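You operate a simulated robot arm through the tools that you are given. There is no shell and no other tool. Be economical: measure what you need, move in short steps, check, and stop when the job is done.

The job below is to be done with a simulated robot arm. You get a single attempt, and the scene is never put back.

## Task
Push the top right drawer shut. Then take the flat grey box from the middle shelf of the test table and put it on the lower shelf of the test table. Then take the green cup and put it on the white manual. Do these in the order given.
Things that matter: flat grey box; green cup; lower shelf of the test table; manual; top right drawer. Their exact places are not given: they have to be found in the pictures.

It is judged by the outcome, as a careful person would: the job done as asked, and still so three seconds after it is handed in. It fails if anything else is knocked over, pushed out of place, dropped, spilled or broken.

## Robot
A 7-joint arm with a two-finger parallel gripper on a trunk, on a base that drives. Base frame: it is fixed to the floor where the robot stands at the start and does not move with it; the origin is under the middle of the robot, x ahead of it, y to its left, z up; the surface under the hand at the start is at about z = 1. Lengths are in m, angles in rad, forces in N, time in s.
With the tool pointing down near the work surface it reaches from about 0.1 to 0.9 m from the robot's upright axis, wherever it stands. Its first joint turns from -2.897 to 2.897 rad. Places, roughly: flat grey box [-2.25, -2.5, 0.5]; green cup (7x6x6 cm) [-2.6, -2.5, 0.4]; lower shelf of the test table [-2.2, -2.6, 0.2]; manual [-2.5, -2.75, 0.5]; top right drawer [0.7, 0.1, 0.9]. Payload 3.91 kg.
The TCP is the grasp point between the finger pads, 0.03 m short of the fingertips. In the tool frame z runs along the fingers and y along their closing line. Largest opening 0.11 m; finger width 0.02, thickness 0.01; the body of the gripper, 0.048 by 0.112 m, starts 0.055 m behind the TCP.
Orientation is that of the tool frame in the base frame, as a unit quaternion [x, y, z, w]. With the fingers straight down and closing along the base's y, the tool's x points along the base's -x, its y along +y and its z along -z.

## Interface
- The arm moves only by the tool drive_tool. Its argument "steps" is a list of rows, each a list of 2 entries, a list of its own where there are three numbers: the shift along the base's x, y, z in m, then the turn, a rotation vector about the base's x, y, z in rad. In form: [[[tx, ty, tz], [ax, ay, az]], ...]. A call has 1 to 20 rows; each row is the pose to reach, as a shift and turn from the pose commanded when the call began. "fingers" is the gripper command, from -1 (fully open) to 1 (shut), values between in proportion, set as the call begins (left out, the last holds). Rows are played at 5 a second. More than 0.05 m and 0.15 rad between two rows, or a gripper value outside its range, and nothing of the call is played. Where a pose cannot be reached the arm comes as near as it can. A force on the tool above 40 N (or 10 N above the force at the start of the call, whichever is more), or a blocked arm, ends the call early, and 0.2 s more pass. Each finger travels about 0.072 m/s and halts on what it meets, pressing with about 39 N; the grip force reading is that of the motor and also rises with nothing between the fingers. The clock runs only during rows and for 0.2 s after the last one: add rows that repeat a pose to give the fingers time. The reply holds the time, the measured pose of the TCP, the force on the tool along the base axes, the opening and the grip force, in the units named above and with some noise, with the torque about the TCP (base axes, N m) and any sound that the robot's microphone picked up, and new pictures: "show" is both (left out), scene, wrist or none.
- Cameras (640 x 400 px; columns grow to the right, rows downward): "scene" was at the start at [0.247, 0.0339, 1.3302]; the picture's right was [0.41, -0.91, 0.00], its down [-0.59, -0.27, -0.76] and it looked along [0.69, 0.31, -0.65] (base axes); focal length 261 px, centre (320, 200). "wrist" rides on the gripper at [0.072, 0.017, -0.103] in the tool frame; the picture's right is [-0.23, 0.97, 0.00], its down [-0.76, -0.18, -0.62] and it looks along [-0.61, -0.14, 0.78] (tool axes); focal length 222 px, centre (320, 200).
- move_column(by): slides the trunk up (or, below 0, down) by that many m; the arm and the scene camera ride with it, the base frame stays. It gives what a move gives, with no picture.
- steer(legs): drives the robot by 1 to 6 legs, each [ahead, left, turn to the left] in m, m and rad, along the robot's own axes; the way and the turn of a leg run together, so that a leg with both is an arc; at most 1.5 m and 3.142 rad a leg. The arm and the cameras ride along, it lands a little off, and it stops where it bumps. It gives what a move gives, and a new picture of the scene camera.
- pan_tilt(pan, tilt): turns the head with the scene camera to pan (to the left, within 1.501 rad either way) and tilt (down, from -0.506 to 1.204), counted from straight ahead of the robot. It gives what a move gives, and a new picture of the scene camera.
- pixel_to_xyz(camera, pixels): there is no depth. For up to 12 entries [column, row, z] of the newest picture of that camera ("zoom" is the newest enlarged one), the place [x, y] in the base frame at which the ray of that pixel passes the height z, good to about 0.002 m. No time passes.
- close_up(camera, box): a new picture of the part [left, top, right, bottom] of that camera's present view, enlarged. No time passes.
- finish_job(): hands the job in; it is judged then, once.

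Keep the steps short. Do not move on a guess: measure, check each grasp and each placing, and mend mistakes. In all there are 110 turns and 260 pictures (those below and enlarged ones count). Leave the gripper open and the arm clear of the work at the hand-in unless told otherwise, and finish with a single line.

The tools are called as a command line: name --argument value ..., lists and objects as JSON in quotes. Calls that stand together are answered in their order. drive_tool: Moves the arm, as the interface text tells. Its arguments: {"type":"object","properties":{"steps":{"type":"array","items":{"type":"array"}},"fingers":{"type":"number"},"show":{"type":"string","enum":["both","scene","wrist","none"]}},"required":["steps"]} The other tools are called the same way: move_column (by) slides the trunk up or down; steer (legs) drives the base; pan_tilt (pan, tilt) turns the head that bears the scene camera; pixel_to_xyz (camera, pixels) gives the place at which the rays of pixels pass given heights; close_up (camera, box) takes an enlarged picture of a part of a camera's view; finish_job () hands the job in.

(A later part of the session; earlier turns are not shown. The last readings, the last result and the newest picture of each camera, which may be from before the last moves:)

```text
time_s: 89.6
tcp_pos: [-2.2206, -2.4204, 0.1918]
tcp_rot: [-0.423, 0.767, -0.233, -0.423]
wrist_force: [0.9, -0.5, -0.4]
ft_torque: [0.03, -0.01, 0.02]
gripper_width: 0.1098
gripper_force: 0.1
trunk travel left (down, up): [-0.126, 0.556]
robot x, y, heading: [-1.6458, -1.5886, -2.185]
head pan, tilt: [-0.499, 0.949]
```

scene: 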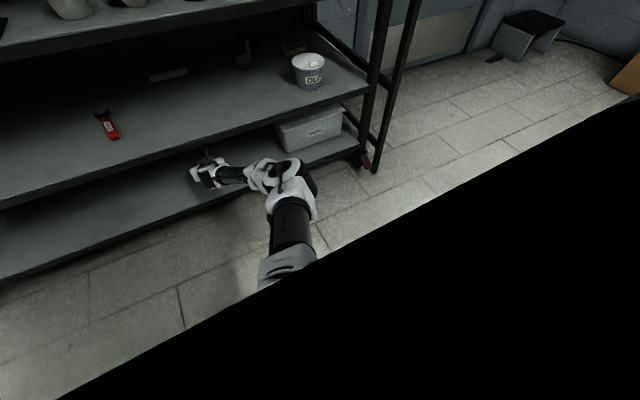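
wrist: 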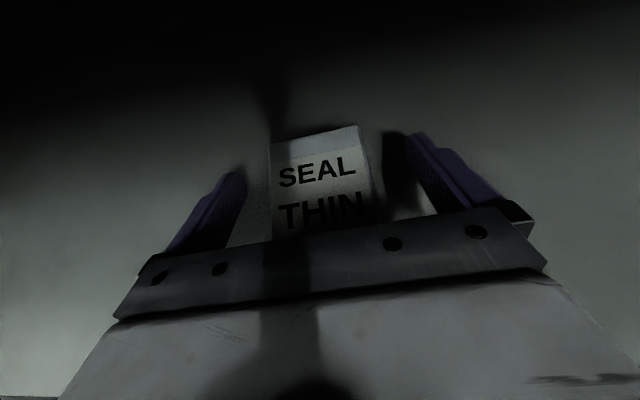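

Released; the box sits flat. I'll back out: up 1 cm, then straight back 0.3 m.

drive_tool --steps '[[[0, 0, 0.01], [0, 0, 0]], [[0.02, 0.0287, 0.012], [0, 0, 0]], [[0.04, 0.0575, 0.012], [0, 0, 0]], [[0.06, 0.0862, 0.012], [0, 0, 0]], [[0.08, 0.115, 0.012], [0, 0, 0]], [[0.1, 0.1437, 0.012], [0, 0, 0]], [[0.12, 0.1725, 0.012], [0, 0, 0]], [[0.14, 0.2012, 0.012], [0, 0, 0]], [[0.16, 0.23, 0.012], [0, 0, 0]], [[0.16, 0.23, 0.05], [0, 0, 0]], [[0.16, 0.23, 0.1], [0, 0, 0]], [[0.16, 0.23, 0.15], [0, 0, 0]], [[0.16, 0.23, 0.2], [0, 0, 0]], [[0.16, 0.23, 0.25], [0, 0, 0]], [[0.16, 0.23, 0.3], [0, 0, 0]], [[0.16, 0.23, 0.35], [0, 0, 0]]]'

pan_tilt --pan 0.0 --tilt 0.6

```text
time_s: 93.0
tcp_pos: [-2.0596, -2.1896, 0.5411]
tcp_rot: [-0.422, 0.768, -0.232, -0.422]
wrist_force: [1.1, 0.6, -0.5]
ft_torque: [0.01, 0.01, -0.01]
gripper_width: 0.1098
gripper_force: 0.0
trunk travel left (down, up): [-0.126, 0.556]
robot x, y, heading: [-1.6524, -1.5887, -2.185]
head pan, tilt: [-0.499, 0.949]
```

scene: 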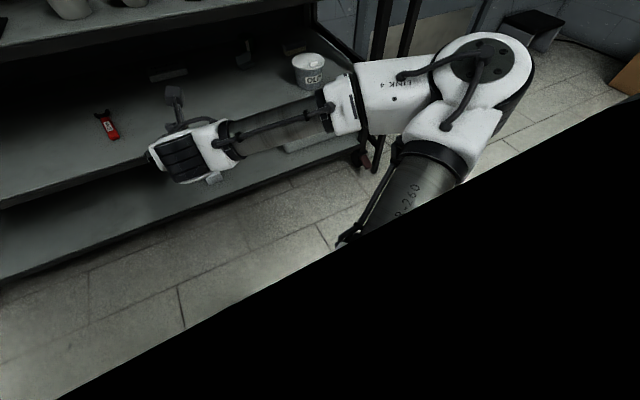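
wrist: 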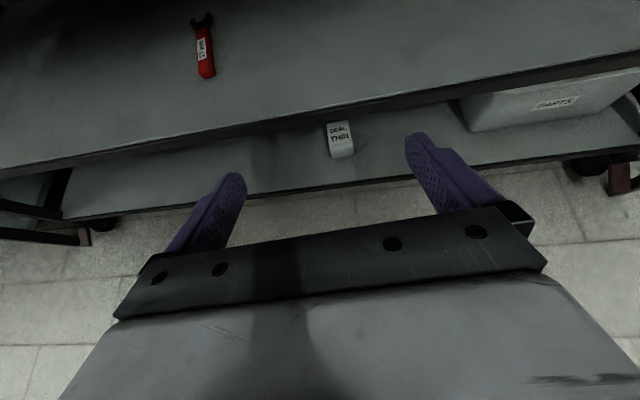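

```text
time_s: 94.0
tcp_pos: [-2.0604, -2.1901, 0.5413]
tcp_rot: [-0.423, 0.767, -0.233, -0.422]
wrist_force: [0.2, 0.3, -0.1]
ft_torque: [0.0, 0.01, -0.03]
gripper_width: 0.1097
gripper_force: 0.1
trunk travel left (down, up): [-0.126, 0.556]
robot x, y, heading: [-1.6514, -1.5899, -2.184]
head pan, tilt: [0.0, 0.6]
```

scene: 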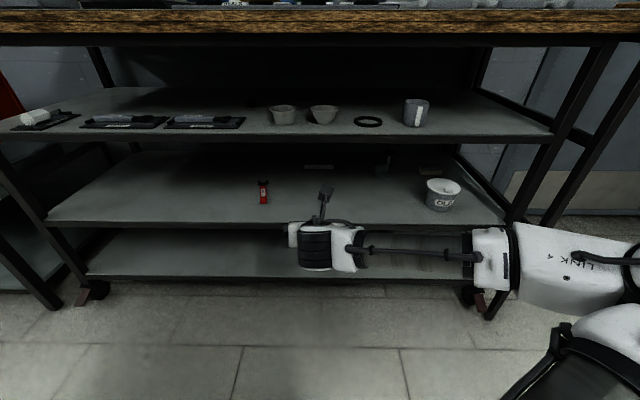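

The box is on the lower shelf. For the cup I need exact clearances, so I'll enlarge the middle shelf and check the underside of the upper shelf, the OLD pot, the L piece and the cup.

close_up --camera "scene" --box '[300, 115, 480, 228]'

pixel_to_xyz --camera "scene" --pixels '[[300, 143, 0.66], [300, 143, 0.68], [300, 143, 0.64], [300, 136, 0.69], [300, 136, 0.67], [300, 223, 0.42]]'

```text
3.54 times, centred on (390, 172) of scene
```

zoom: 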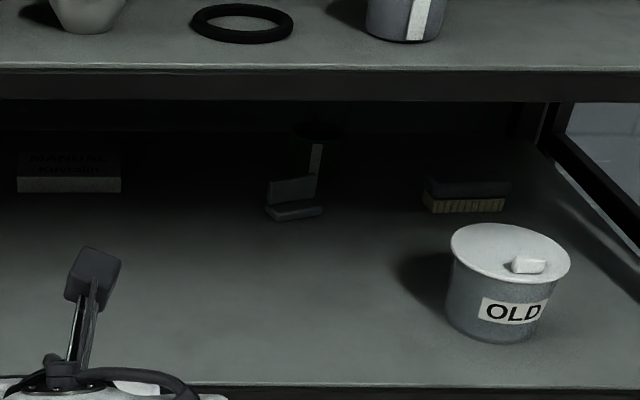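

```text
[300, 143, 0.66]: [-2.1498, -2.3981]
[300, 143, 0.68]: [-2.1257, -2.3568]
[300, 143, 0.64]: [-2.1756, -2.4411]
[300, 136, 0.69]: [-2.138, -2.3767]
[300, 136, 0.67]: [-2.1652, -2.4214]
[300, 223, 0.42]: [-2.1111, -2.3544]
```

close_up --camera "scene" --box '[360, 140, 420, 178]'

pixel_to_xyz --camera "scene" --pixels '[[304.8, 169.7, 0.42], [333.9, 169.7, 0.42], [419, 170.5, 0.42], [437, 211.5, 0.42], [426, 200, 0.42], [426, 182, 0.5], [461, 188, 0.5], [443, 179.5, 0.5]]'

```text
10.53 times, centred on (390, 159) of scene
```

zoom: 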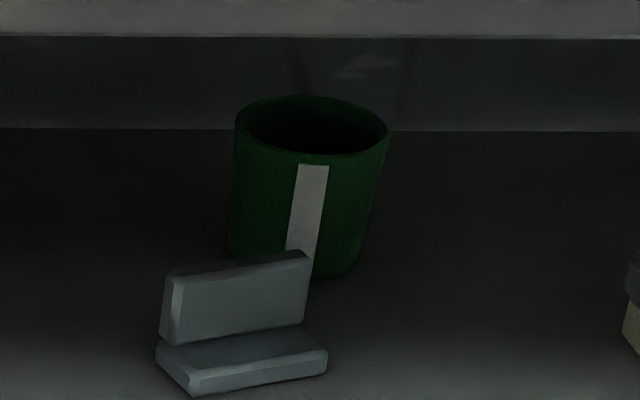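

```text
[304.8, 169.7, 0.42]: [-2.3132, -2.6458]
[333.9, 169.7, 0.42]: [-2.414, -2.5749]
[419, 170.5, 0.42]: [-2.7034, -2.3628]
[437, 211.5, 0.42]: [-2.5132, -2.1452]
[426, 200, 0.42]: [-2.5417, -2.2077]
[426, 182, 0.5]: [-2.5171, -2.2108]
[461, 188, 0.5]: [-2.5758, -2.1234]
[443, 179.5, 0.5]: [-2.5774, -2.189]
```

pixel_to_xyz --camera "zoom" --pixels '[[322, 277, 0.42], [228, 248, 0.42], [360, 262, 0.42], [235, 123, 0.49], [389, 130, 0.49], [312, 95, 0.49], [312, 155, 0.49], [192, 396, 0.42], [327, 372, 0.42], [308, 250, 0.47], [305, 322, 0.43]]'

pixel_to_xyz --camera "zoom" --pixels '[[312, 95, 0.48], [312, 155, 0.48], [312, 155, 0.5], [160, 350, 0.42], [172, 278, 0.47], [300, 130, 0.42]]'

```text
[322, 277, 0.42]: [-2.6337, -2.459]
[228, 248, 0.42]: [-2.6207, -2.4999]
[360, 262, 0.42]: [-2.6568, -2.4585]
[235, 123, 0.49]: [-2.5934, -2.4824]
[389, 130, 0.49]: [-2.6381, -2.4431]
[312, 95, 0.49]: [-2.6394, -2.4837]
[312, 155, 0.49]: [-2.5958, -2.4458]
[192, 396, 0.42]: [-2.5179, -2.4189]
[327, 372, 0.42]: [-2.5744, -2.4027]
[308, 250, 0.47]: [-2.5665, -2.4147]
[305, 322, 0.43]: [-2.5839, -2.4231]
```

```text
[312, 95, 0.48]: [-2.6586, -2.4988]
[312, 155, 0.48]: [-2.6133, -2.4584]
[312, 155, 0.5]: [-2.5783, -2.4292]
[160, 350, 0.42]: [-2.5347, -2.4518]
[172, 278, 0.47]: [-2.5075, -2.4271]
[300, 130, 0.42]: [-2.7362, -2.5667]
```

I now have good positions: cup centre (u −0.750, v −3.55), rim z≈0.476; L-piece top z≈0.462; OLD pot u −0.80…−0.905; manual 12×7 cm with centre (u −0.45, v −3.527) and top z≈0.44. I'll check the hand's underside profile.

close_up --camera "scene" --box '[270, 170, 400, 285]'

pan_tilt --pan 0.6 --tilt 0.8

```text
3.48 times, centred on (335, 228) of scene
```

zoom: 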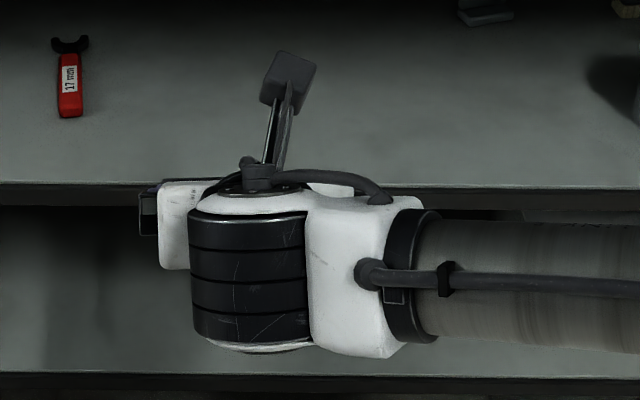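

```text
time_s: 95.0
tcp_pos: [-2.0601, -2.1908, 0.5419]
tcp_rot: [-0.422, 0.768, -0.232, -0.422]
wrist_force: [-0.5, -0.3, 0.1]
ft_torque: [0.01, 0.01, 0.01]
gripper_width: 0.11
gripper_force: 0.0
trunk travel left (down, up): [-0.126, 0.556]
robot x, y, heading: [-1.6496, -1.5863, -2.185]
head pan, tilt: [0.6, 0.799]
```

scene: 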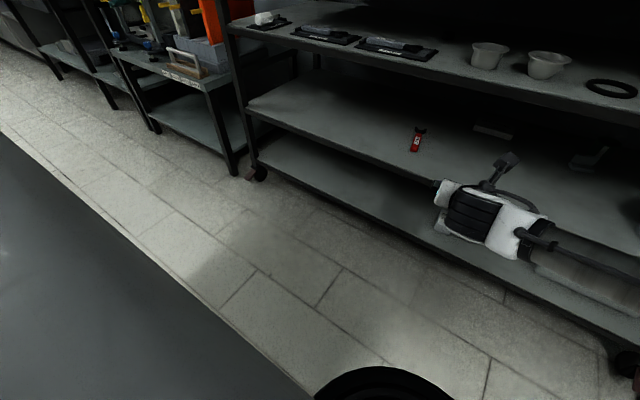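

The hand's underside is clean and the camera stalk is on top. The forearm lies level, at about TCP z+0.12. I'll bring the hand to u≈−0.70 outside the shelf, then drive 0.17 m ahead so the arm enters from the left side of the OLD pot.

drive_tool --steps '[[[-0.017, 0.032, -0.005], [0, 0, 0]], [[-0.035, 0.064, -0.01], [0, 0, 0]], [[-0.052, 0.096, -0.015], [0, 0, 0]], [[-0.07, 0.128, -0.02], [0, 0, 0]], [[-0.087, 0.159, -0.025], [0, 0, 0]], [[-0.104, 0.191, -0.03], [0, 0, 0]], [[-0.122, 0.223, -0.035], [0, 0, 0]], [[-0.139, 0.255, -0.04], [0, 0, 0]]]' --show "none" --fingers -0.6

pan_tilt --pan -0.3 --tilt 0.75

```text
time_s: 96.9
tcp_pos: [-2.1841, -1.9708, 0.4938]
tcp_rot: [-0.408, 0.754, -0.304, -0.416]
wrist_force: [0.1, 0.5, 0.8]
ft_torque: [0.06, -0.02, -0.04]
gripper_width: 0.088
gripper_force: 0.0
trunk travel left (down, up): [-0.126, 0.556]
robot x, y, heading: [-1.6491, -1.5881, -2.18]
head pan, tilt: [0.6, 0.799]
stopped in row 8: the arm was blocked; the commanded pose is now the measured one
```

```text
time_s: 98.1
tcp_pos: [-2.1832, -1.9706, 0.4929]
tcp_rot: [-0.41, 0.753, -0.304, -0.415]
wrist_force: [-1.1, -0.4, -0.9]
ft_torque: [-0.01, -0.03, 0.0]
gripper_width: 0.0882
gripper_force: 0.0
trunk travel left (down, up): [-0.126, 0.556]
robot x, y, heading: [-1.6516, -1.5861, -2.188]
head pan, tilt: [-0.3, 0.75]
```

scene: 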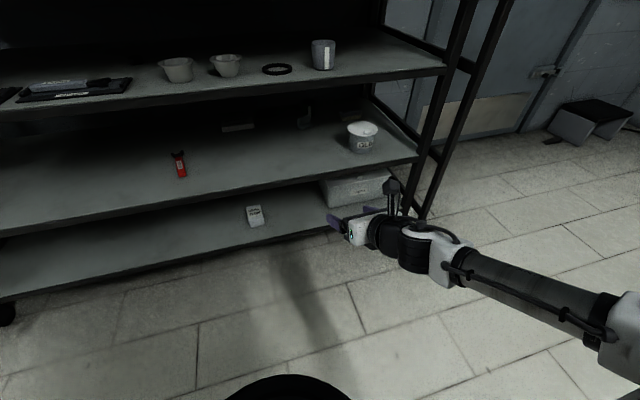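

It was stopped by a joint limit when folded, and nothing touched. The hand is at u −0.667, v −2.865. Now I'll drive 0.17 m ahead.

steer --legs '[[0.17, 0, 0.006]]'

```text
time_s: 99.6
tcp_pos: [-2.2775, -2.1136, 0.4946]
tcp_rot: [-0.412, 0.752, -0.306, -0.414]
wrist_force: [0.5, 0.3, -0.9]
ft_torque: [-0.01, 0.01, 0.02]
gripper_width: 0.0883
gripper_force: 0.0
trunk travel left (down, up): [-0.126, 0.556]
robot x, y, heading: [-1.748, -1.7269, -2.177]
head pan, tilt: [-0.3, 0.75]
```

scene: 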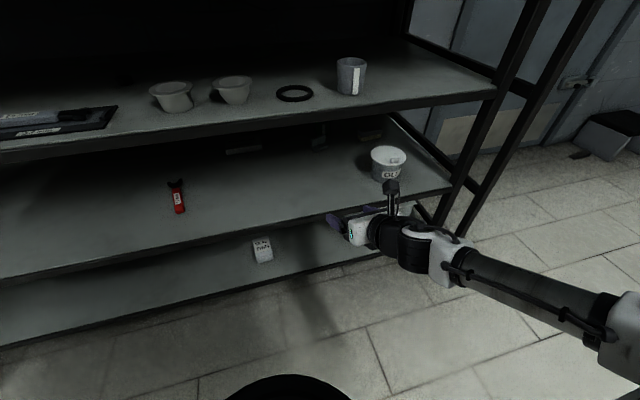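

The hand is at the shelf mouth (v −3.036). I'll go in 0.1 m at u −0.665 while restoring the hand's yaw, roll and pitch.

drive_tool --steps '[[[-0.019, -0.027, 0.002], [0.05, 0.014, -0.056]], [[-0.038, -0.054, 0.004], [0.1, 0.027, -0.111]], [[-0.057, -0.082, 0.006], [0.15, 0.041, -0.167]], [[-0.057, -0.082, 0.006], [0.15, 0.041, -0.167]]]'

```text
time_s: 100.4
tcp_pos: [-2.3204, -2.193, 0.4789]
tcp_rot: [-0.346, 0.805, -0.269, -0.4]
wrist_force: [0.4, 0.1, 1.0]
ft_torque: [0.01, 0.0, -0.02]
gripper_width: 0.088
gripper_force: 0.1
trunk travel left (down, up): [-0.126, 0.556]
robot x, y, heading: [-1.7475, -1.7249, -2.179]
head pan, tilt: [-0.3, 0.75]
stopped in row 3: the arm was blocked; the commanded pose is now the measured one
```

scene: 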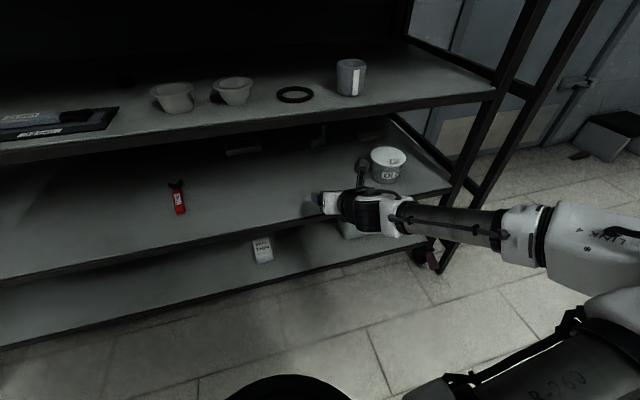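
wrist: 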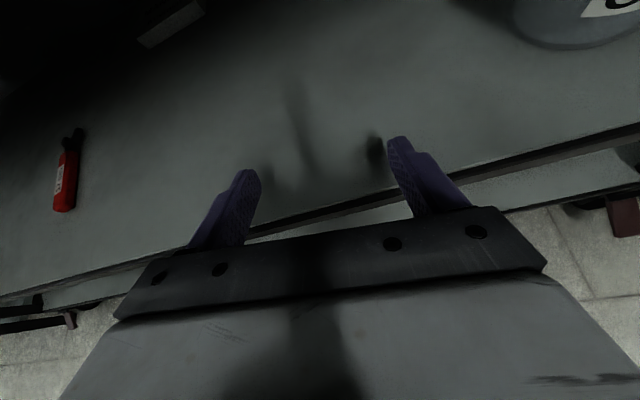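

It stopped again with no tool force: the arm is at a joint limit while folded. Extending should free it, so I'll continue forward in small rows and fix the remaining roll.

drive_tool --steps '[[[-0.012, -0.016, 0.005], [0.0, 0.0, 0]], [[-0.024, -0.033, 0.01], [0.02, 0.03, -0.01]], [[-0.036, -0.049, 0.015], [0.045, 0.064, -0.02]], [[-0.048, -0.066, 0.02], [0.07, 0.1, -0.03]], [[-0.06, -0.082, 0.02], [0.089, 0.128, -0.035]], [[-0.06, -0.082, 0.02], [0.089, 0.128, -0.035]]]'

```text
time_s: 101.8
tcp_pos: [-2.3729, -2.2834, 0.4849]
tcp_rot: [-0.362, 0.799, -0.22, -0.426]
wrist_force: [0.0, -0.9, -0.1]
ft_torque: [0.01, -0.02, -0.02]
gripper_width: 0.0879
gripper_force: 0.2
trunk travel left (down, up): [-0.126, 0.556]
robot x, y, heading: [-1.7445, -1.7263, -2.179]
head pan, tilt: [-0.3, 0.75]
```

scene: 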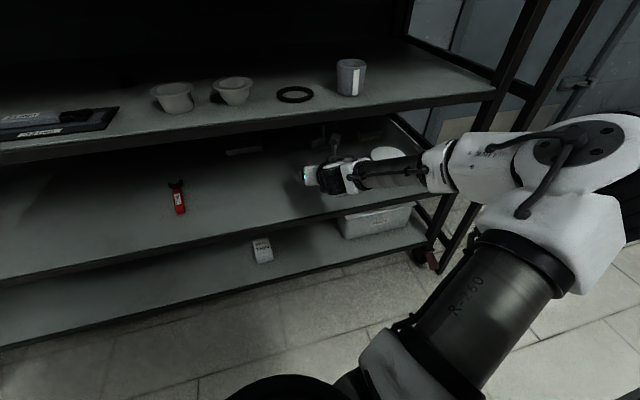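
wrist: 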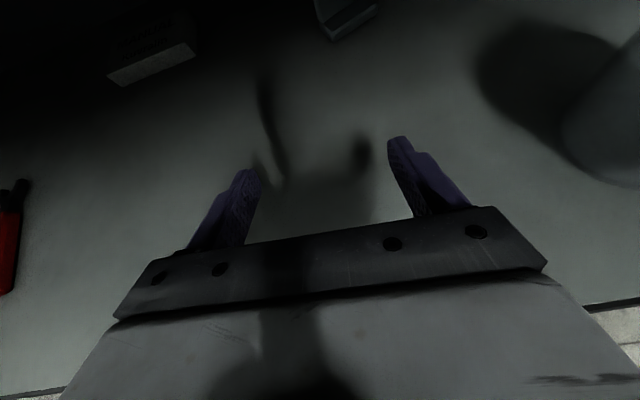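

Now the elbow has gone up and the forearm slopes too steeply to go deeper. A better way is to back the base out, lower the trunk, stretch the arm low and level outside, then insert by driving. Backing 0.3 m straight out.

steer --legs '[[-0.3, 0, 0]]'

move_column --by -0.11

```text
time_s: 103.8
tcp_pos: [-2.1985, -2.0409, 0.4883]
tcp_rot: [-0.368, 0.797, -0.218, -0.426]
wrist_force: [0.1, -1.1, 0.0]
ft_torque: [0.01, 0.02, 0.02]
gripper_width: 0.088
gripper_force: 0.1
trunk travel left (down, up): [-0.126, 0.556]
robot x, y, heading: [-1.5771, -1.4821, -2.18]
head pan, tilt: [-0.3, 0.75]
```

scene: 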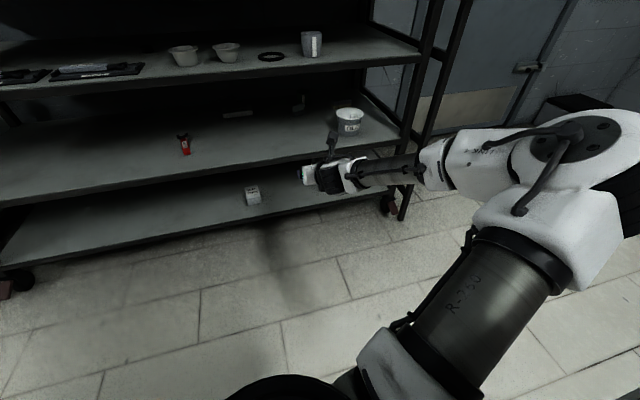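

```text
time_s: 105.5
tcp_pos: [-2.1949, -2.043, 0.4331]
tcp_rot: [-0.37, 0.795, -0.222, -0.427]
wrist_force: [-0.1, 0.1, -0.5]
ft_torque: [0.03, -0.01, -0.02]
gripper_width: 0.0881
gripper_force: 0.1
trunk travel left (down, up): [-0.067, 0.616]
robot x, y, heading: [-1.5767, -1.4794, -2.175]
head pan, tilt: [-0.3, 0.75]
stopped: the arm was blocked; the commanded pose is now the measured one
```

The trunk can't go below about −0.46, so I'll ease it up a centimetre, back off another 0.25 m, then stretch the arm forward.

move_column --by 0.01

steer --legs '[[-0.25, 0, 0]]'

drive_tool --steps '[[[-0.02, -0.025, 0.01], [0, 0, 0]], [[-0.04, -0.05, 0.02], [0, 0, 0]], [[-0.06, -0.075, 0.03], [0, 0, 0]], [[-0.08, -0.1, 0.04], [0, 0, 0]], [[-0.1, -0.125, 0.045], [0, 0, 0]], [[-0.12, -0.15, 0.05], [0, 0, 0]], [[-0.14, -0.175, 0.055], [0, 0, 0]], [[-0.16, -0.2, 0.06], [0, 0, 0]], [[-0.18, -0.225, 0.06], [0, 0, 0]], [[-0.2, -0.25, 0.06], [0, 0, 0]]]'

```text
time_s: 106.0
tcp_pos: [-2.196, -2.0441, 0.435]
tcp_rot: [-0.371, 0.796, -0.222, -0.424]
wrist_force: [0.7, 0.4, -0.3]
ft_torque: [-0.01, 0.02, 0.0]
gripper_width: 0.0878
gripper_force: 0.1
trunk travel left (down, up): [-0.077, 0.606]
robot x, y, heading: [-1.5772, -1.4847, -2.177]
head pan, tilt: [-0.3, 0.75]
```

```text
time_s: 107.9
tcp_pos: [-2.0529, -1.8372, 0.436]
tcp_rot: [-0.372, 0.796, -0.221, -0.423]
wrist_force: [-0.3, -0.2, 0.4]
ft_torque: [0.0, 0.02, 0.04]
gripper_width: 0.0881
gripper_force: 0.1
trunk travel left (down, up): [-0.077, 0.606]
robot x, y, heading: [-1.4312, -1.2733, -2.175]
head pan, tilt: [-0.3, 0.75]
```

scene: 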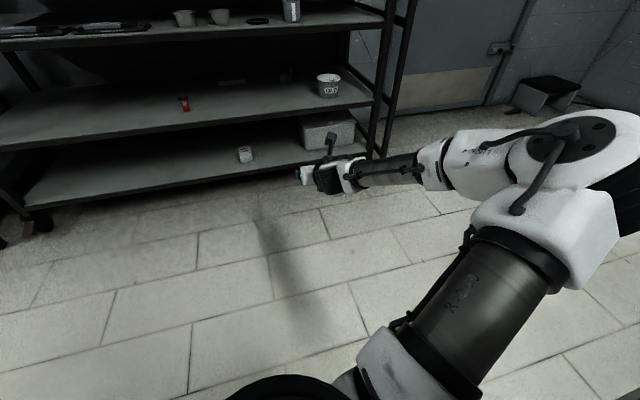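

```text
time_s: 110.1
tcp_pos: [-2.2254, -2.0537, 0.4957]
tcp_rot: [-0.37, 0.796, -0.22, -0.425]
wrist_force: [-0.3, -0.1, -0.9]
ft_torque: [-0.02, 0.03, 0.04]
gripper_width: 0.0877
gripper_force: 0.1
out of reach, approached as far as the arm can: row 9, 10
trunk travel left (down, up): [-0.077, 0.606]
robot x, y, heading: [-1.4314, -1.2727, -2.17]
head pan, tilt: [-0.3, 0.75]
```

scene: 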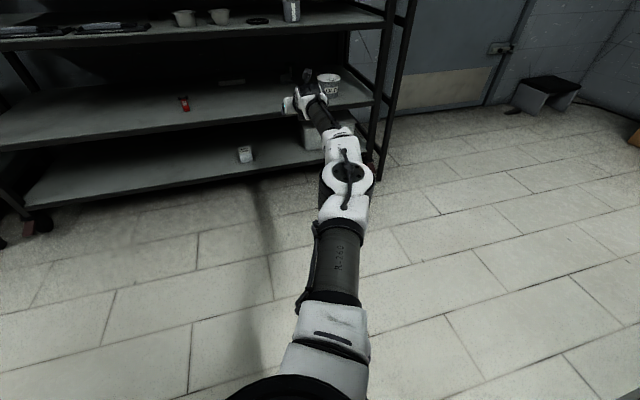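
wrist: 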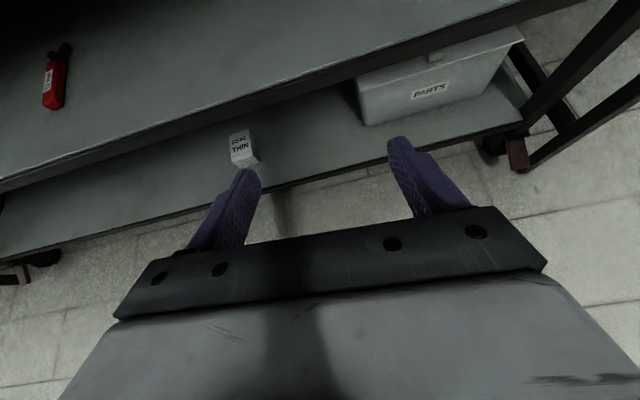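

The arm is almost straight and level, and the forearm points into the shelf. Now I'll square the hand: pitch up slightly to about 27°, fix yaw and roll, and pull in 3 cm for some slack.

drive_tool --steps '[[[0.01, 0.012, 0.0], [-0.031, 0.043, 0.025]], [[0.017, 0.025, 0.0], [-0.062, 0.087, 0.05]], [[0.017, 0.025, 0.0], [-0.062, 0.087, 0.05]]]' --show "scene" --fingers -0.75

```text
time_s: 110.9
tcp_pos: [-2.2076, -2.0289, 0.4964]
tcp_rot: [-0.387, 0.76, -0.24, -0.464]
wrist_force: [-0.7, 0.1, -0.4]
ft_torque: [0.01, -0.01, 0.01]
gripper_width: 0.0961
gripper_force: 0.0
trunk travel left (down, up): [-0.077, 0.606]
robot x, y, heading: [-1.4337, -1.2764, -2.177]
head pan, tilt: [-0.3, 0.75]
```

scene: 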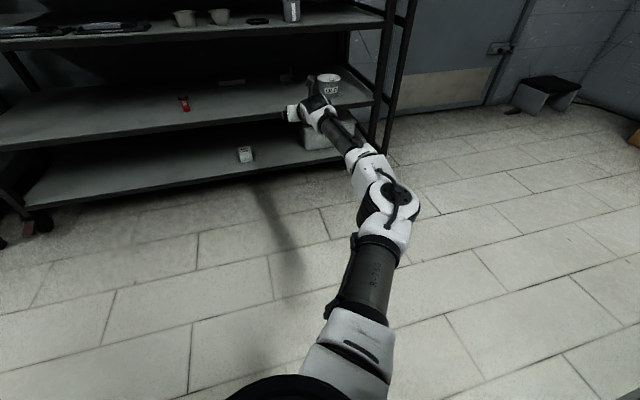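

The hand is square: heading straight, 27° down, no roll. I'll drive 0.25 ahead and 0.045 right, so the TCP goes to about u −0.70, v −3.18, and look.

steer --legs '[[0.25, -0.045, 0]]'

pan_tilt --pan -0.25 --tilt 0.5

close_up --camera "wrist" --box '[0, 0, 640, 400]'

```text
time_s: 112.7
tcp_pos: [-2.3873, -2.2091, 0.4977]
tcp_rot: [-0.386, 0.76, -0.239, -0.465]
wrist_force: [-0.8, 0.4, 0.0]
ft_torque: [-0.04, 0.01, 0.04]
gripper_width: 0.0963
gripper_force: 0.1
trunk travel left (down, up): [-0.077, 0.606]
robot x, y, heading: [-1.6128, -1.448, -2.173]
head pan, tilt: [-0.3, 0.75]
```

scene: 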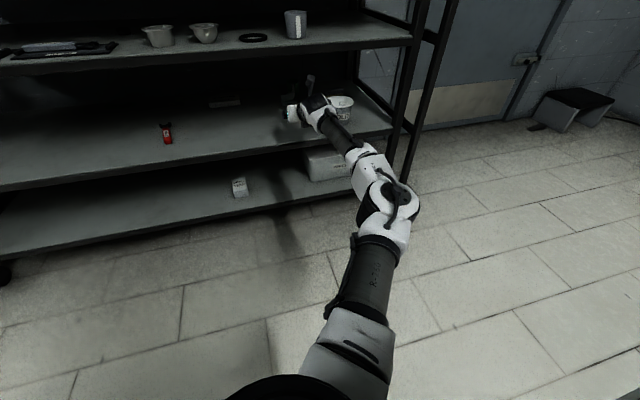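

```text
time_s: 113.5
tcp_pos: [-2.3866, -2.2076, 0.4961]
tcp_rot: [-0.387, 0.76, -0.24, -0.464]
wrist_force: [-0.1, -0.6, 0.3]
ft_torque: [-0.02, 0.02, 0.01]
gripper_width: 0.0961
gripper_force: 0.1
trunk travel left (down, up): [-0.077, 0.606]
robot x, y, heading: [-1.6107, -1.4556, -2.173]
head pan, tilt: [-0.25, 0.499]
```

scene: 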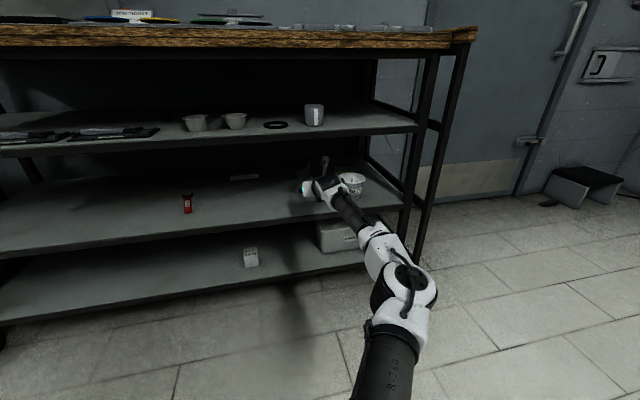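

```text
1.00 times, centred on (320, 200) of wrist (not enlarged: the box is as wide or as high as the picture)
```

zoom: 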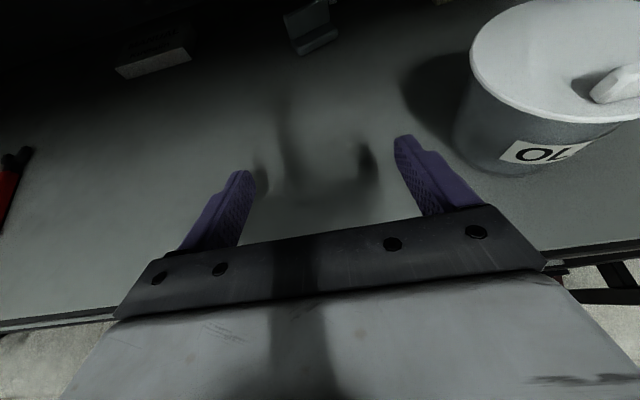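

Measuring the OLD pot and L piece from the wrist camera for the clearance.

pixel_to_xyz --camera "wrist" --pixels '[[453, 135, 0.42], [471, 50, 0.5], [300, 55, 0.42], [338, 40, 0.42], [490, 95, 0.5], [540, 0, 0.5], [118, 77, 0.42], [191, 61, 0.42], [285, 17, 0.46], [328, 5, 0.46]]'

close_up --camera "scene" --box '[270, 120, 430, 270]'

```text
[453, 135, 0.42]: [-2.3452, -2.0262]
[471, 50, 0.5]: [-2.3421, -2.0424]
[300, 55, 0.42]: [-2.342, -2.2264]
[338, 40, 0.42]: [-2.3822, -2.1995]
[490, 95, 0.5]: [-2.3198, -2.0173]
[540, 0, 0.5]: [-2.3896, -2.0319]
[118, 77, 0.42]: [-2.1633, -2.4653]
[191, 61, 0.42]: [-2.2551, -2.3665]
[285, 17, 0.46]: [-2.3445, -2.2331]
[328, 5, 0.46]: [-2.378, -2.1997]
```

```text
2.67 times, centred on (350, 195) of scene
```

zoom: 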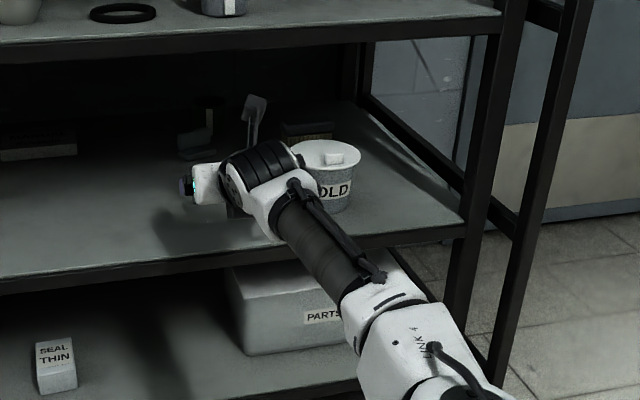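

close_up --camera "wrist" --box '[0, 0, 640, 400]'

pixel_to_xyz --camera "zoom" --pixels '[[453, 135, 0.42], [471, 50, 0.5], [300, 55, 0.42], [338, 40, 0.42], [490, 95, 0.5], [540, 0, 0.5], [118, 77, 0.42], [191, 61, 0.42], [285, 17, 0.46], [328, 5, 0.46]]'

```text
1.00 times, centred on (320, 200) of wrist (not enlarged: the box is as wide or as high as the picture)
```

zoom: 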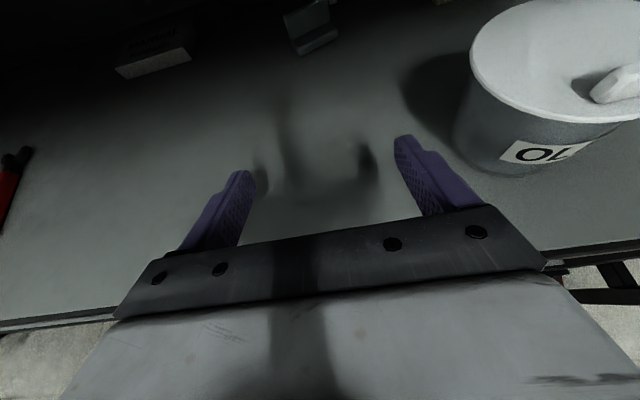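

```text
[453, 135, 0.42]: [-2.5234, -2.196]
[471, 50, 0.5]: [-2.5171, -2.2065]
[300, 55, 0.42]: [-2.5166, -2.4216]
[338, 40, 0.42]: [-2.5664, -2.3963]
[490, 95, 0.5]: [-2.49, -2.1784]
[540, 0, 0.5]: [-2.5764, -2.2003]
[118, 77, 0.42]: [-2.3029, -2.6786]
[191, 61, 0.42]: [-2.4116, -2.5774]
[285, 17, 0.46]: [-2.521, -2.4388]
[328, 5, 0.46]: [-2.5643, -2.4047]
```

Clearances: OLD rim left edge at u −0.806, rim z 0.50; my right side reaches −0.757. It's free. I'll drive 0.22 m further in.

steer --legs '[[0.22, 0, 0]]'

close_up --camera "scene" --box '[270, 80, 430, 230]'

close_up --camera "wrist" --box '[0, 0, 640, 400]'

```text
time_s: 115.2
tcp_pos: [-2.5101, -2.3874, 0.496]
tcp_rot: [-0.387, 0.759, -0.24, -0.465]
wrist_force: [0.4, 0.1, 0.2]
ft_torque: [-0.01, -0.02, 0.04]
gripper_width: 0.0966
gripper_force: 0.1
trunk travel left (down, up): [-0.077, 0.606]
robot x, y, heading: [-1.7327, -1.6354, -2.172]
head pan, tilt: [-0.25, 0.499]
```

scene: 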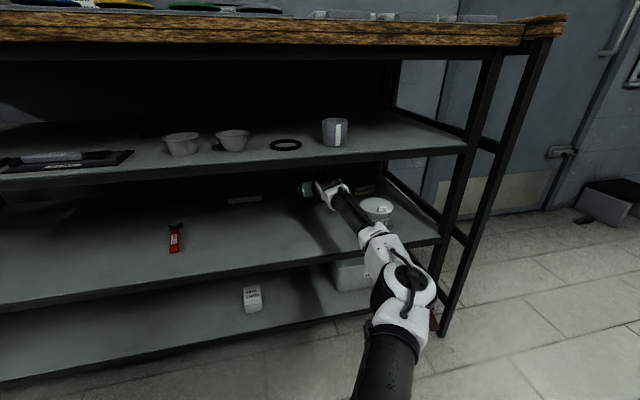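

```text
2.67 times, centred on (350, 155) of scene
```

zoom: 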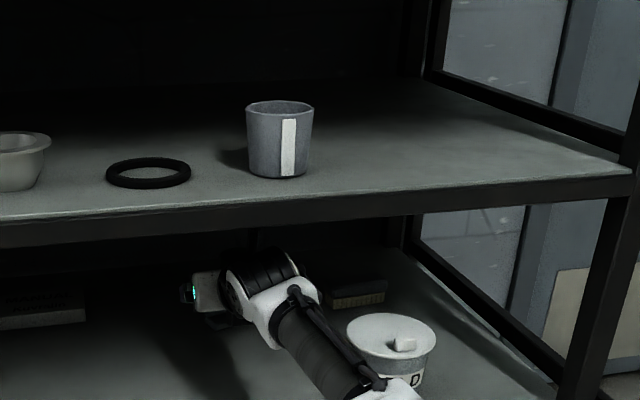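

```text
1.00 times, centred on (320, 200) of wrist (not enlarged: the box is as wide or as high as the picture)
```

zoom: 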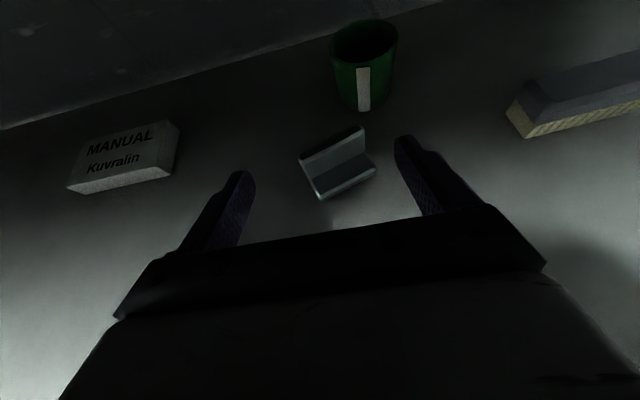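

A clear view of cup, L piece, brush and manual. I'll measure them all.

pixel_to_xyz --camera "zoom" --pixels '[[362, 111, 0.42], [331, 44, 0.476], [398, 44, 0.476], [364, 20, 0.476], [364, 64, 0.476], [320, 200, 0.42], [376, 174, 0.42], [363, 127, 0.462], [508, 112, 0.42], [72, 193, 0.42], [172, 178, 0.42], [179, 125, 0.44]]'

pixel_to_xyz --camera "zoom" --pixels '[[83, 139, 0.44], [68, 184, 0.44], [167, 160, 0.44], [168, 122, 0.44], [528, 80, 0.46]]'

close_up --camera "wrist" --box '[280, 0, 520, 150]'

close_up --camera "wrist" --box '[50, 100, 210, 200]'

```text
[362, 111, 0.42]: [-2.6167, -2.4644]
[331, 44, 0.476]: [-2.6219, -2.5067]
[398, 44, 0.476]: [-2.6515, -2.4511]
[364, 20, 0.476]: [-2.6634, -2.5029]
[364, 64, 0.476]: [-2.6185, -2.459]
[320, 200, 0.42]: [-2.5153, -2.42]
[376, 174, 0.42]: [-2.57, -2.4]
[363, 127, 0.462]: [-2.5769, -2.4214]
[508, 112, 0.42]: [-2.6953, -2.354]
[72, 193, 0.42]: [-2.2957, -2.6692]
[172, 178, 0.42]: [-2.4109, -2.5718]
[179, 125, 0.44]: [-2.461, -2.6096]
```

```text
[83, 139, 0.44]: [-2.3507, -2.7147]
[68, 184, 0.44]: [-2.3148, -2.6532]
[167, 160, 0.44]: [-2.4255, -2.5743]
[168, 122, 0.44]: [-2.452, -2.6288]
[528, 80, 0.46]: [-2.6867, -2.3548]
```

```text
2.67 times, centred on (400, 75) of wrist
```

zoom: 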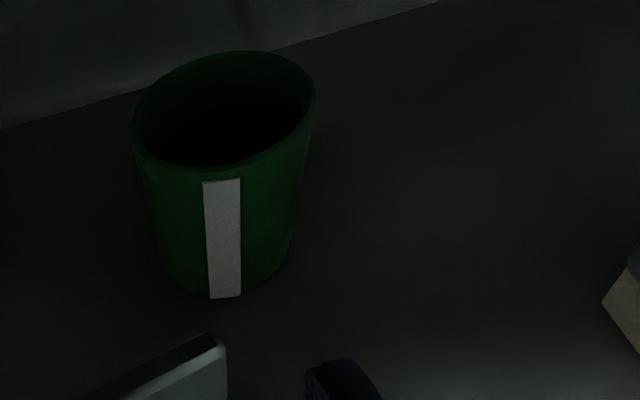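

```text
4.00 times, centred on (130, 150) of wrist
```

zoom: 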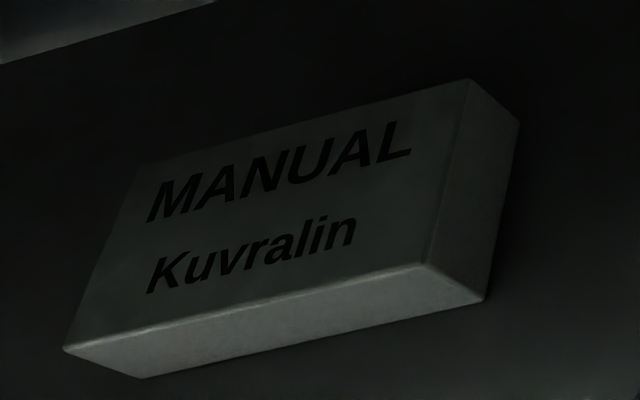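

The positions agree with the scene camera: cup centre (−0.750, −3.545), manual centre (−0.447, −3.532). Next is 0.053 m right with a slight yaw, which keeps the forearm away from OLD, still in front of and above the L piece.

drive_tool --steps '[[[-0.0145, 0.0101, 0.002], [0, 0, -0.04]], [[-0.029, 0.0202, 0.004], [0, 0, -0.08]], [[-0.0435, 0.0303, 0.006], [0, 0, -0.12]], [[-0.0435, 0.0303, 0.006], [0, 0, -0.12]]]'

close_up --camera "scene" --box '[280, 160, 440, 260]'

```text
time_s: 116.2
tcp_pos: [-2.5525, -2.3577, 0.5018]
tcp_rot: [-0.34, 0.781, -0.211, -0.478]
wrist_force: [-0.1, 0.3, -0.2]
ft_torque: [-0.04, -0.05, 0.01]
gripper_width: 0.096
gripper_force: 0.0
trunk travel left (down, up): [-0.077, 0.606]
robot x, y, heading: [-1.7338, -1.6347, -2.173]
head pan, tilt: [-0.25, 0.499]
```

scene: 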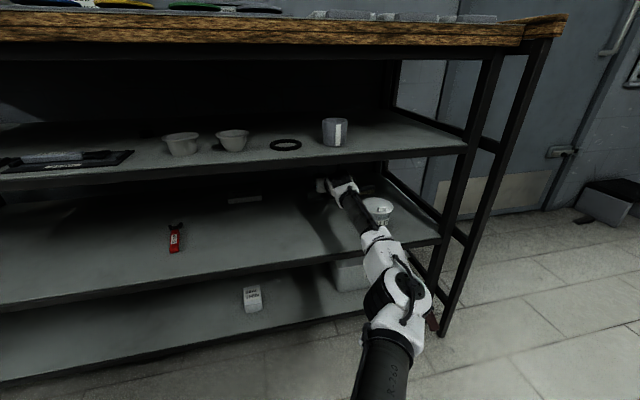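
wrist: 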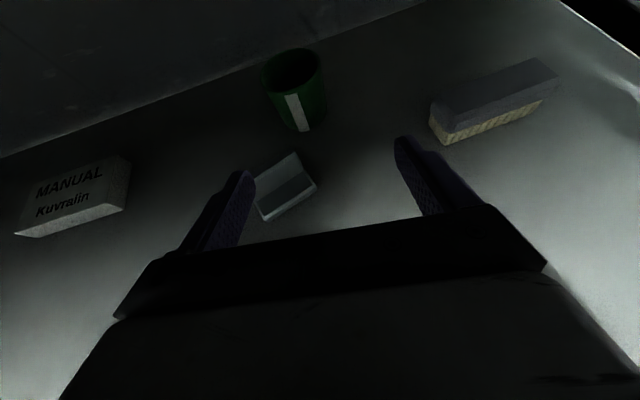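

```text
4.00 times, centred on (360, 210) of scene
```

zoom: 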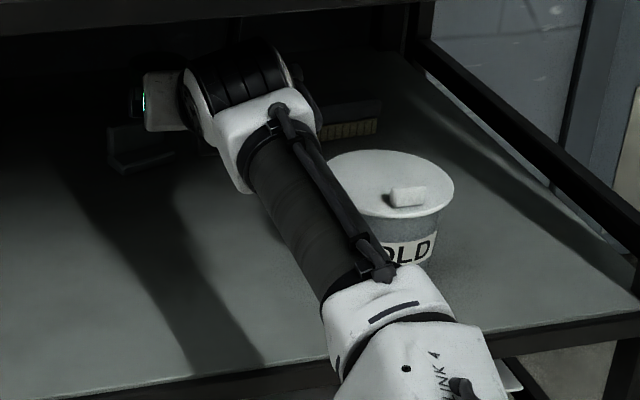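

I'll check the forearm's plan position against the OLD pot before going deeper.

pixel_to_xyz --camera "zoom" --pixels '[[245, 110, 0.6], [330, 230, 0.61], [375, 250, 0.61], [390, 330, 0.63], [440, 300, 0.63], [490, 350, 0.64], [315, 110, 0.6], [325, 175, 0.5], [455, 190, 0.5]]'

```text
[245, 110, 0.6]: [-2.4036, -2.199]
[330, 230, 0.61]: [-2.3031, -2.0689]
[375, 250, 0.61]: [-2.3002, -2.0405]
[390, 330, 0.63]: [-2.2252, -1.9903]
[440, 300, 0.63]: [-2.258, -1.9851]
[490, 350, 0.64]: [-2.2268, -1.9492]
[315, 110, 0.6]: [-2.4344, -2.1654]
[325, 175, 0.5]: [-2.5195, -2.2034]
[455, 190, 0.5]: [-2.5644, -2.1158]
```

The forearm's right edge is at u ≥ −0.762 against OLD at −0.806, so it's clear. Before going deeper I also want the forearm's height under the upper shelf's lip (z≈0.685), so I'll probe cable and forearm points at several heights.

pixel_to_xyz --camera "zoom" --pixels '[[345, 215, 0.6], [345, 215, 0.65], [345, 215, 0.69], [280, 105, 0.6], [280, 105, 0.65], [280, 105, 0.69], [240, 45, 0.6], [240, 45, 0.65], [240, 45, 0.69]]'

close_up --camera "scene" --box '[300, 165, 360, 215]'

```text
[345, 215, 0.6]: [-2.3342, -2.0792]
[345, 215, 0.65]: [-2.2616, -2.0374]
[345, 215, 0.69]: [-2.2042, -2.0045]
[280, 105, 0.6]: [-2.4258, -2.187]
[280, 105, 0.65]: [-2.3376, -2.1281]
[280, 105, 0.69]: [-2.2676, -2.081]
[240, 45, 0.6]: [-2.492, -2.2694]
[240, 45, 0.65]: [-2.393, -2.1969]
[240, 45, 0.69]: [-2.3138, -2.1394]
```

```text
8.00 times, centred on (330, 190) of scene
```

zoom: 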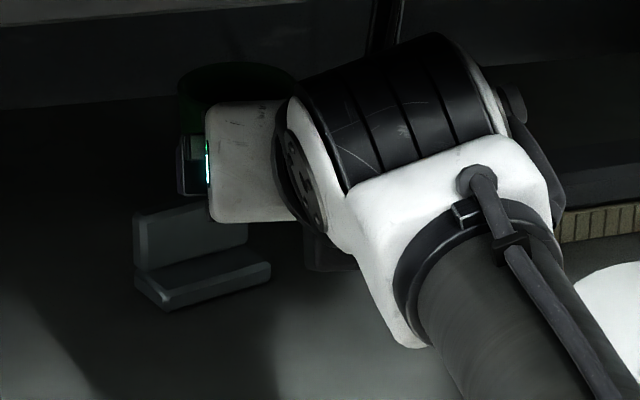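

The forearm and cable top are at z≈0.63–0.64, well under the lip at 0.685. I'll drive 0.145 m forward so the cup comes between the fingers.

steer --legs '[[0.145, 0, 0]]'

close_up --camera "wrist" --box '[0, 0, 640, 400]'

```text
time_s: 117.5
tcp_pos: [-2.6351, -2.4745, 0.5029]
tcp_rot: [-0.339, 0.782, -0.211, -0.479]
wrist_force: [-1.4, -0.2, 0.7]
ft_torque: [-0.02, -0.01, 0.0]
gripper_width: 0.0964
gripper_force: 0.0
trunk travel left (down, up): [-0.077, 0.606]
robot x, y, heading: [-1.8212, -1.7519, -2.178]
head pan, tilt: [-0.25, 0.499]
```

scene: 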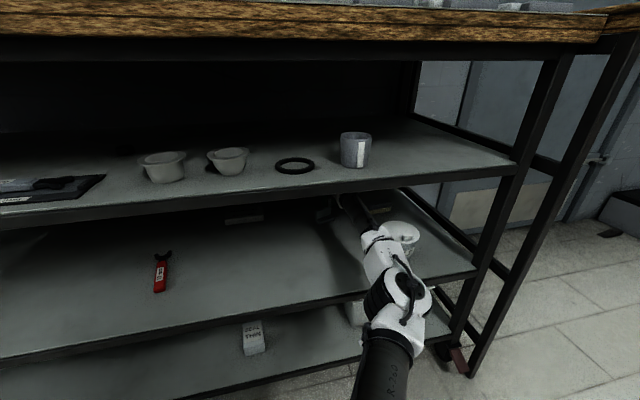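

```text
1.00 times, centred on (320, 200) of wrist (not enlarged: the box is as wide or as high as the picture)
```

zoom: 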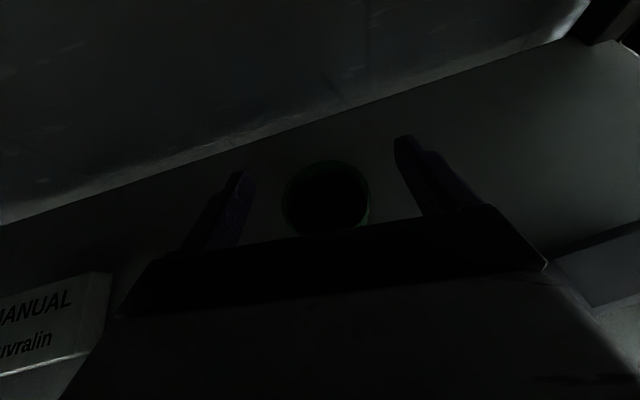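

The cup is between the fingers. I'll go 1.4 cm further forward and down to z≈0.466, staying clear of the L piece behind.

drive_tool --steps '[[[-0.004, -0.006, -0.005], [0, 0, 0]], [[-0.008, -0.0115, -0.015], [0, 0, 0]], [[-0.008, -0.0115, -0.026], [0, 0, 0]], [[-0.008, -0.0115, -0.036], [0, 0, 0]], [[-0.008, -0.0115, -0.036], [0, 0, 0]]]' --show "wrist"

```text
time_s: 118.7
tcp_pos: [-2.6434, -2.4851, 0.481]
tcp_rot: [-0.339, 0.778, -0.212, -0.484]
wrist_force: [0.8, -0.4, -0.3]
ft_torque: [0.0, -0.02, 0.01]
gripper_width: 0.0962
gripper_force: 0.1
trunk travel left (down, up): [-0.077, 0.606]
robot x, y, heading: [-1.8187, -1.7547, -2.177]
head pan, tilt: [-0.25, 0.499]
```

wrist: 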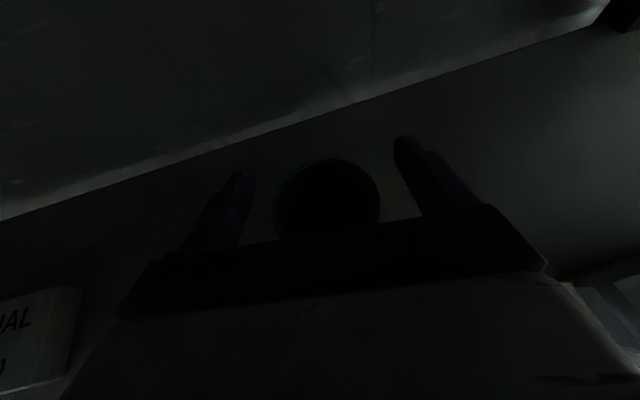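

The arm stopped 15 mm high with no tool force, so something upstream holds it. I'll look at the forearm, the OLD pot and the elbow.

close_up --camera "scene" --box '[310, 170, 470, 300]'

pan_tilt --pan -0.35 --tilt 1.1

```text
3.08 times, centred on (390, 235) of scene
```

zoom: 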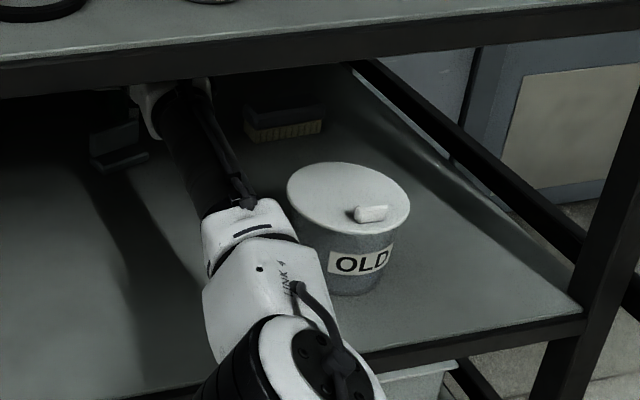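

```text
time_s: 119.7
tcp_pos: [-2.6441, -2.4863, 0.4819]
tcp_rot: [-0.34, 0.778, -0.212, -0.484]
wrist_force: [-0.5, -0.8, -0.3]
ft_torque: [0.01, -0.01, 0.03]
gripper_width: 0.0965
gripper_force: 0.1
trunk travel left (down, up): [-0.077, 0.606]
robot x, y, heading: [-1.817, -1.7544, -2.177]
head pan, tilt: [-0.351, 1.1]
```

scene: 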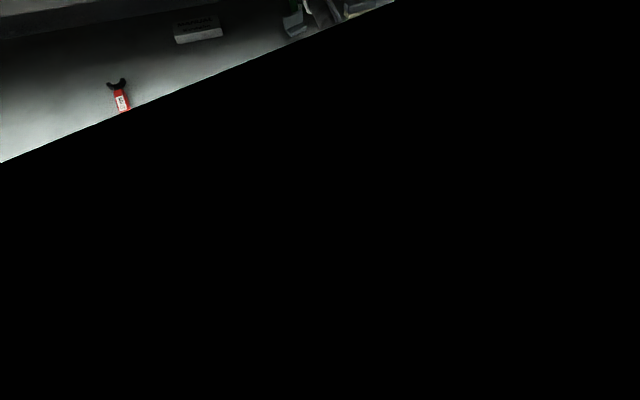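

I'll point the head back and check whether the OLD pot has moved or is being touched.

pan_tilt --pan -0.35 --tilt 0.6

close_up --camera "scene" --box '[280, 140, 440, 260]'

```text
time_s: 120.6
tcp_pos: [-2.6443, -2.4853, 0.4816]
tcp_rot: [-0.34, 0.778, -0.212, -0.484]
wrist_force: [-0.7, -0.4, -0.1]
ft_torque: [-0.01, 0.0, -0.01]
gripper_width: 0.0962
gripper_force: 0.2
trunk travel left (down, up): [-0.077, 0.606]
robot x, y, heading: [-1.8169, -1.7519, -2.175]
head pan, tilt: [-0.351, 0.6]
```

scene: 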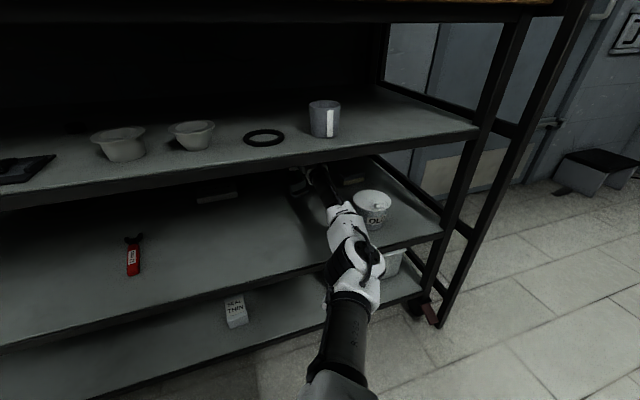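

```text
3.33 times, centred on (360, 200) of scene
```

zoom: 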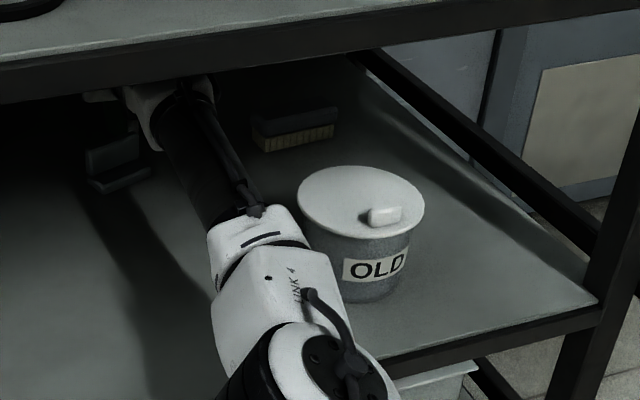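

pixel_to_xyz --camera "zoom" --pixels '[[298, 200, 0.5], [425, 205, 0.5], [360, 167, 0.5], [361, 240, 0.5], [370, 302, 0.42], [305, 235, 0.6], [330, 265, 0.6], [330, 265, 0.55], [355, 340, 0.6], [400, 390, 0.58]]'

```text
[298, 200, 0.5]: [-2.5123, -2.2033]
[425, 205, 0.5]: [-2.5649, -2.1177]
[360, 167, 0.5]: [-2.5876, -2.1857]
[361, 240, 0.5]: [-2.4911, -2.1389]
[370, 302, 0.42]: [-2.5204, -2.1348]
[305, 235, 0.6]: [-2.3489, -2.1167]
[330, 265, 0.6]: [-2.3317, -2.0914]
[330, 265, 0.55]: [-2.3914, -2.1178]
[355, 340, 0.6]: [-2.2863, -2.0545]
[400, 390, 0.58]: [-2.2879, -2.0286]
```

OLD hasn't moved and link 4 is 7 cm clear of it. I'll try a small further lowering and read the reply.

drive_tool --steps '[[[0, 0, -0.005], [0, 0, 0]], [[0, 0, -0.01], [0, 0, 0]], [[0, 0, -0.01], [0, 0, 0]]]' --show "none"

```text
time_s: 121.4
tcp_pos: [-2.6443, -2.4842, 0.4796]
tcp_rot: [-0.339, 0.777, -0.212, -0.486]
wrist_force: [0.9, -0.1, -0.5]
ft_torque: [0.01, -0.01, -0.01]
gripper_width: 0.0964
gripper_force: 0.1
trunk travel left (down, up): [-0.077, 0.606]
robot x, y, heading: [-1.8144, -1.7472, -2.178]
head pan, tilt: [-0.351, 0.6]
```

The arm itself yields slightly against an internal contact, probably the upper arm on the base at this low trunk position. I'll raise the trunk 4 cm and lower with the arm instead.

move_column --by 0.04

```text
time_s: 122.3
tcp_pos: [-2.6436, -2.4859, 0.4939]
tcp_rot: [-0.34, 0.782, -0.211, -0.477]
wrist_force: [-0.1, 0.2, -0.2]
ft_torque: [0.05, 0.01, -0.02]
gripper_width: 0.0963
gripper_force: 0.0
trunk travel left (down, up): [-0.117, 0.566]
robot x, y, heading: [-1.8163, -1.7498, -2.172]
head pan, tilt: [-0.351, 0.6]
```

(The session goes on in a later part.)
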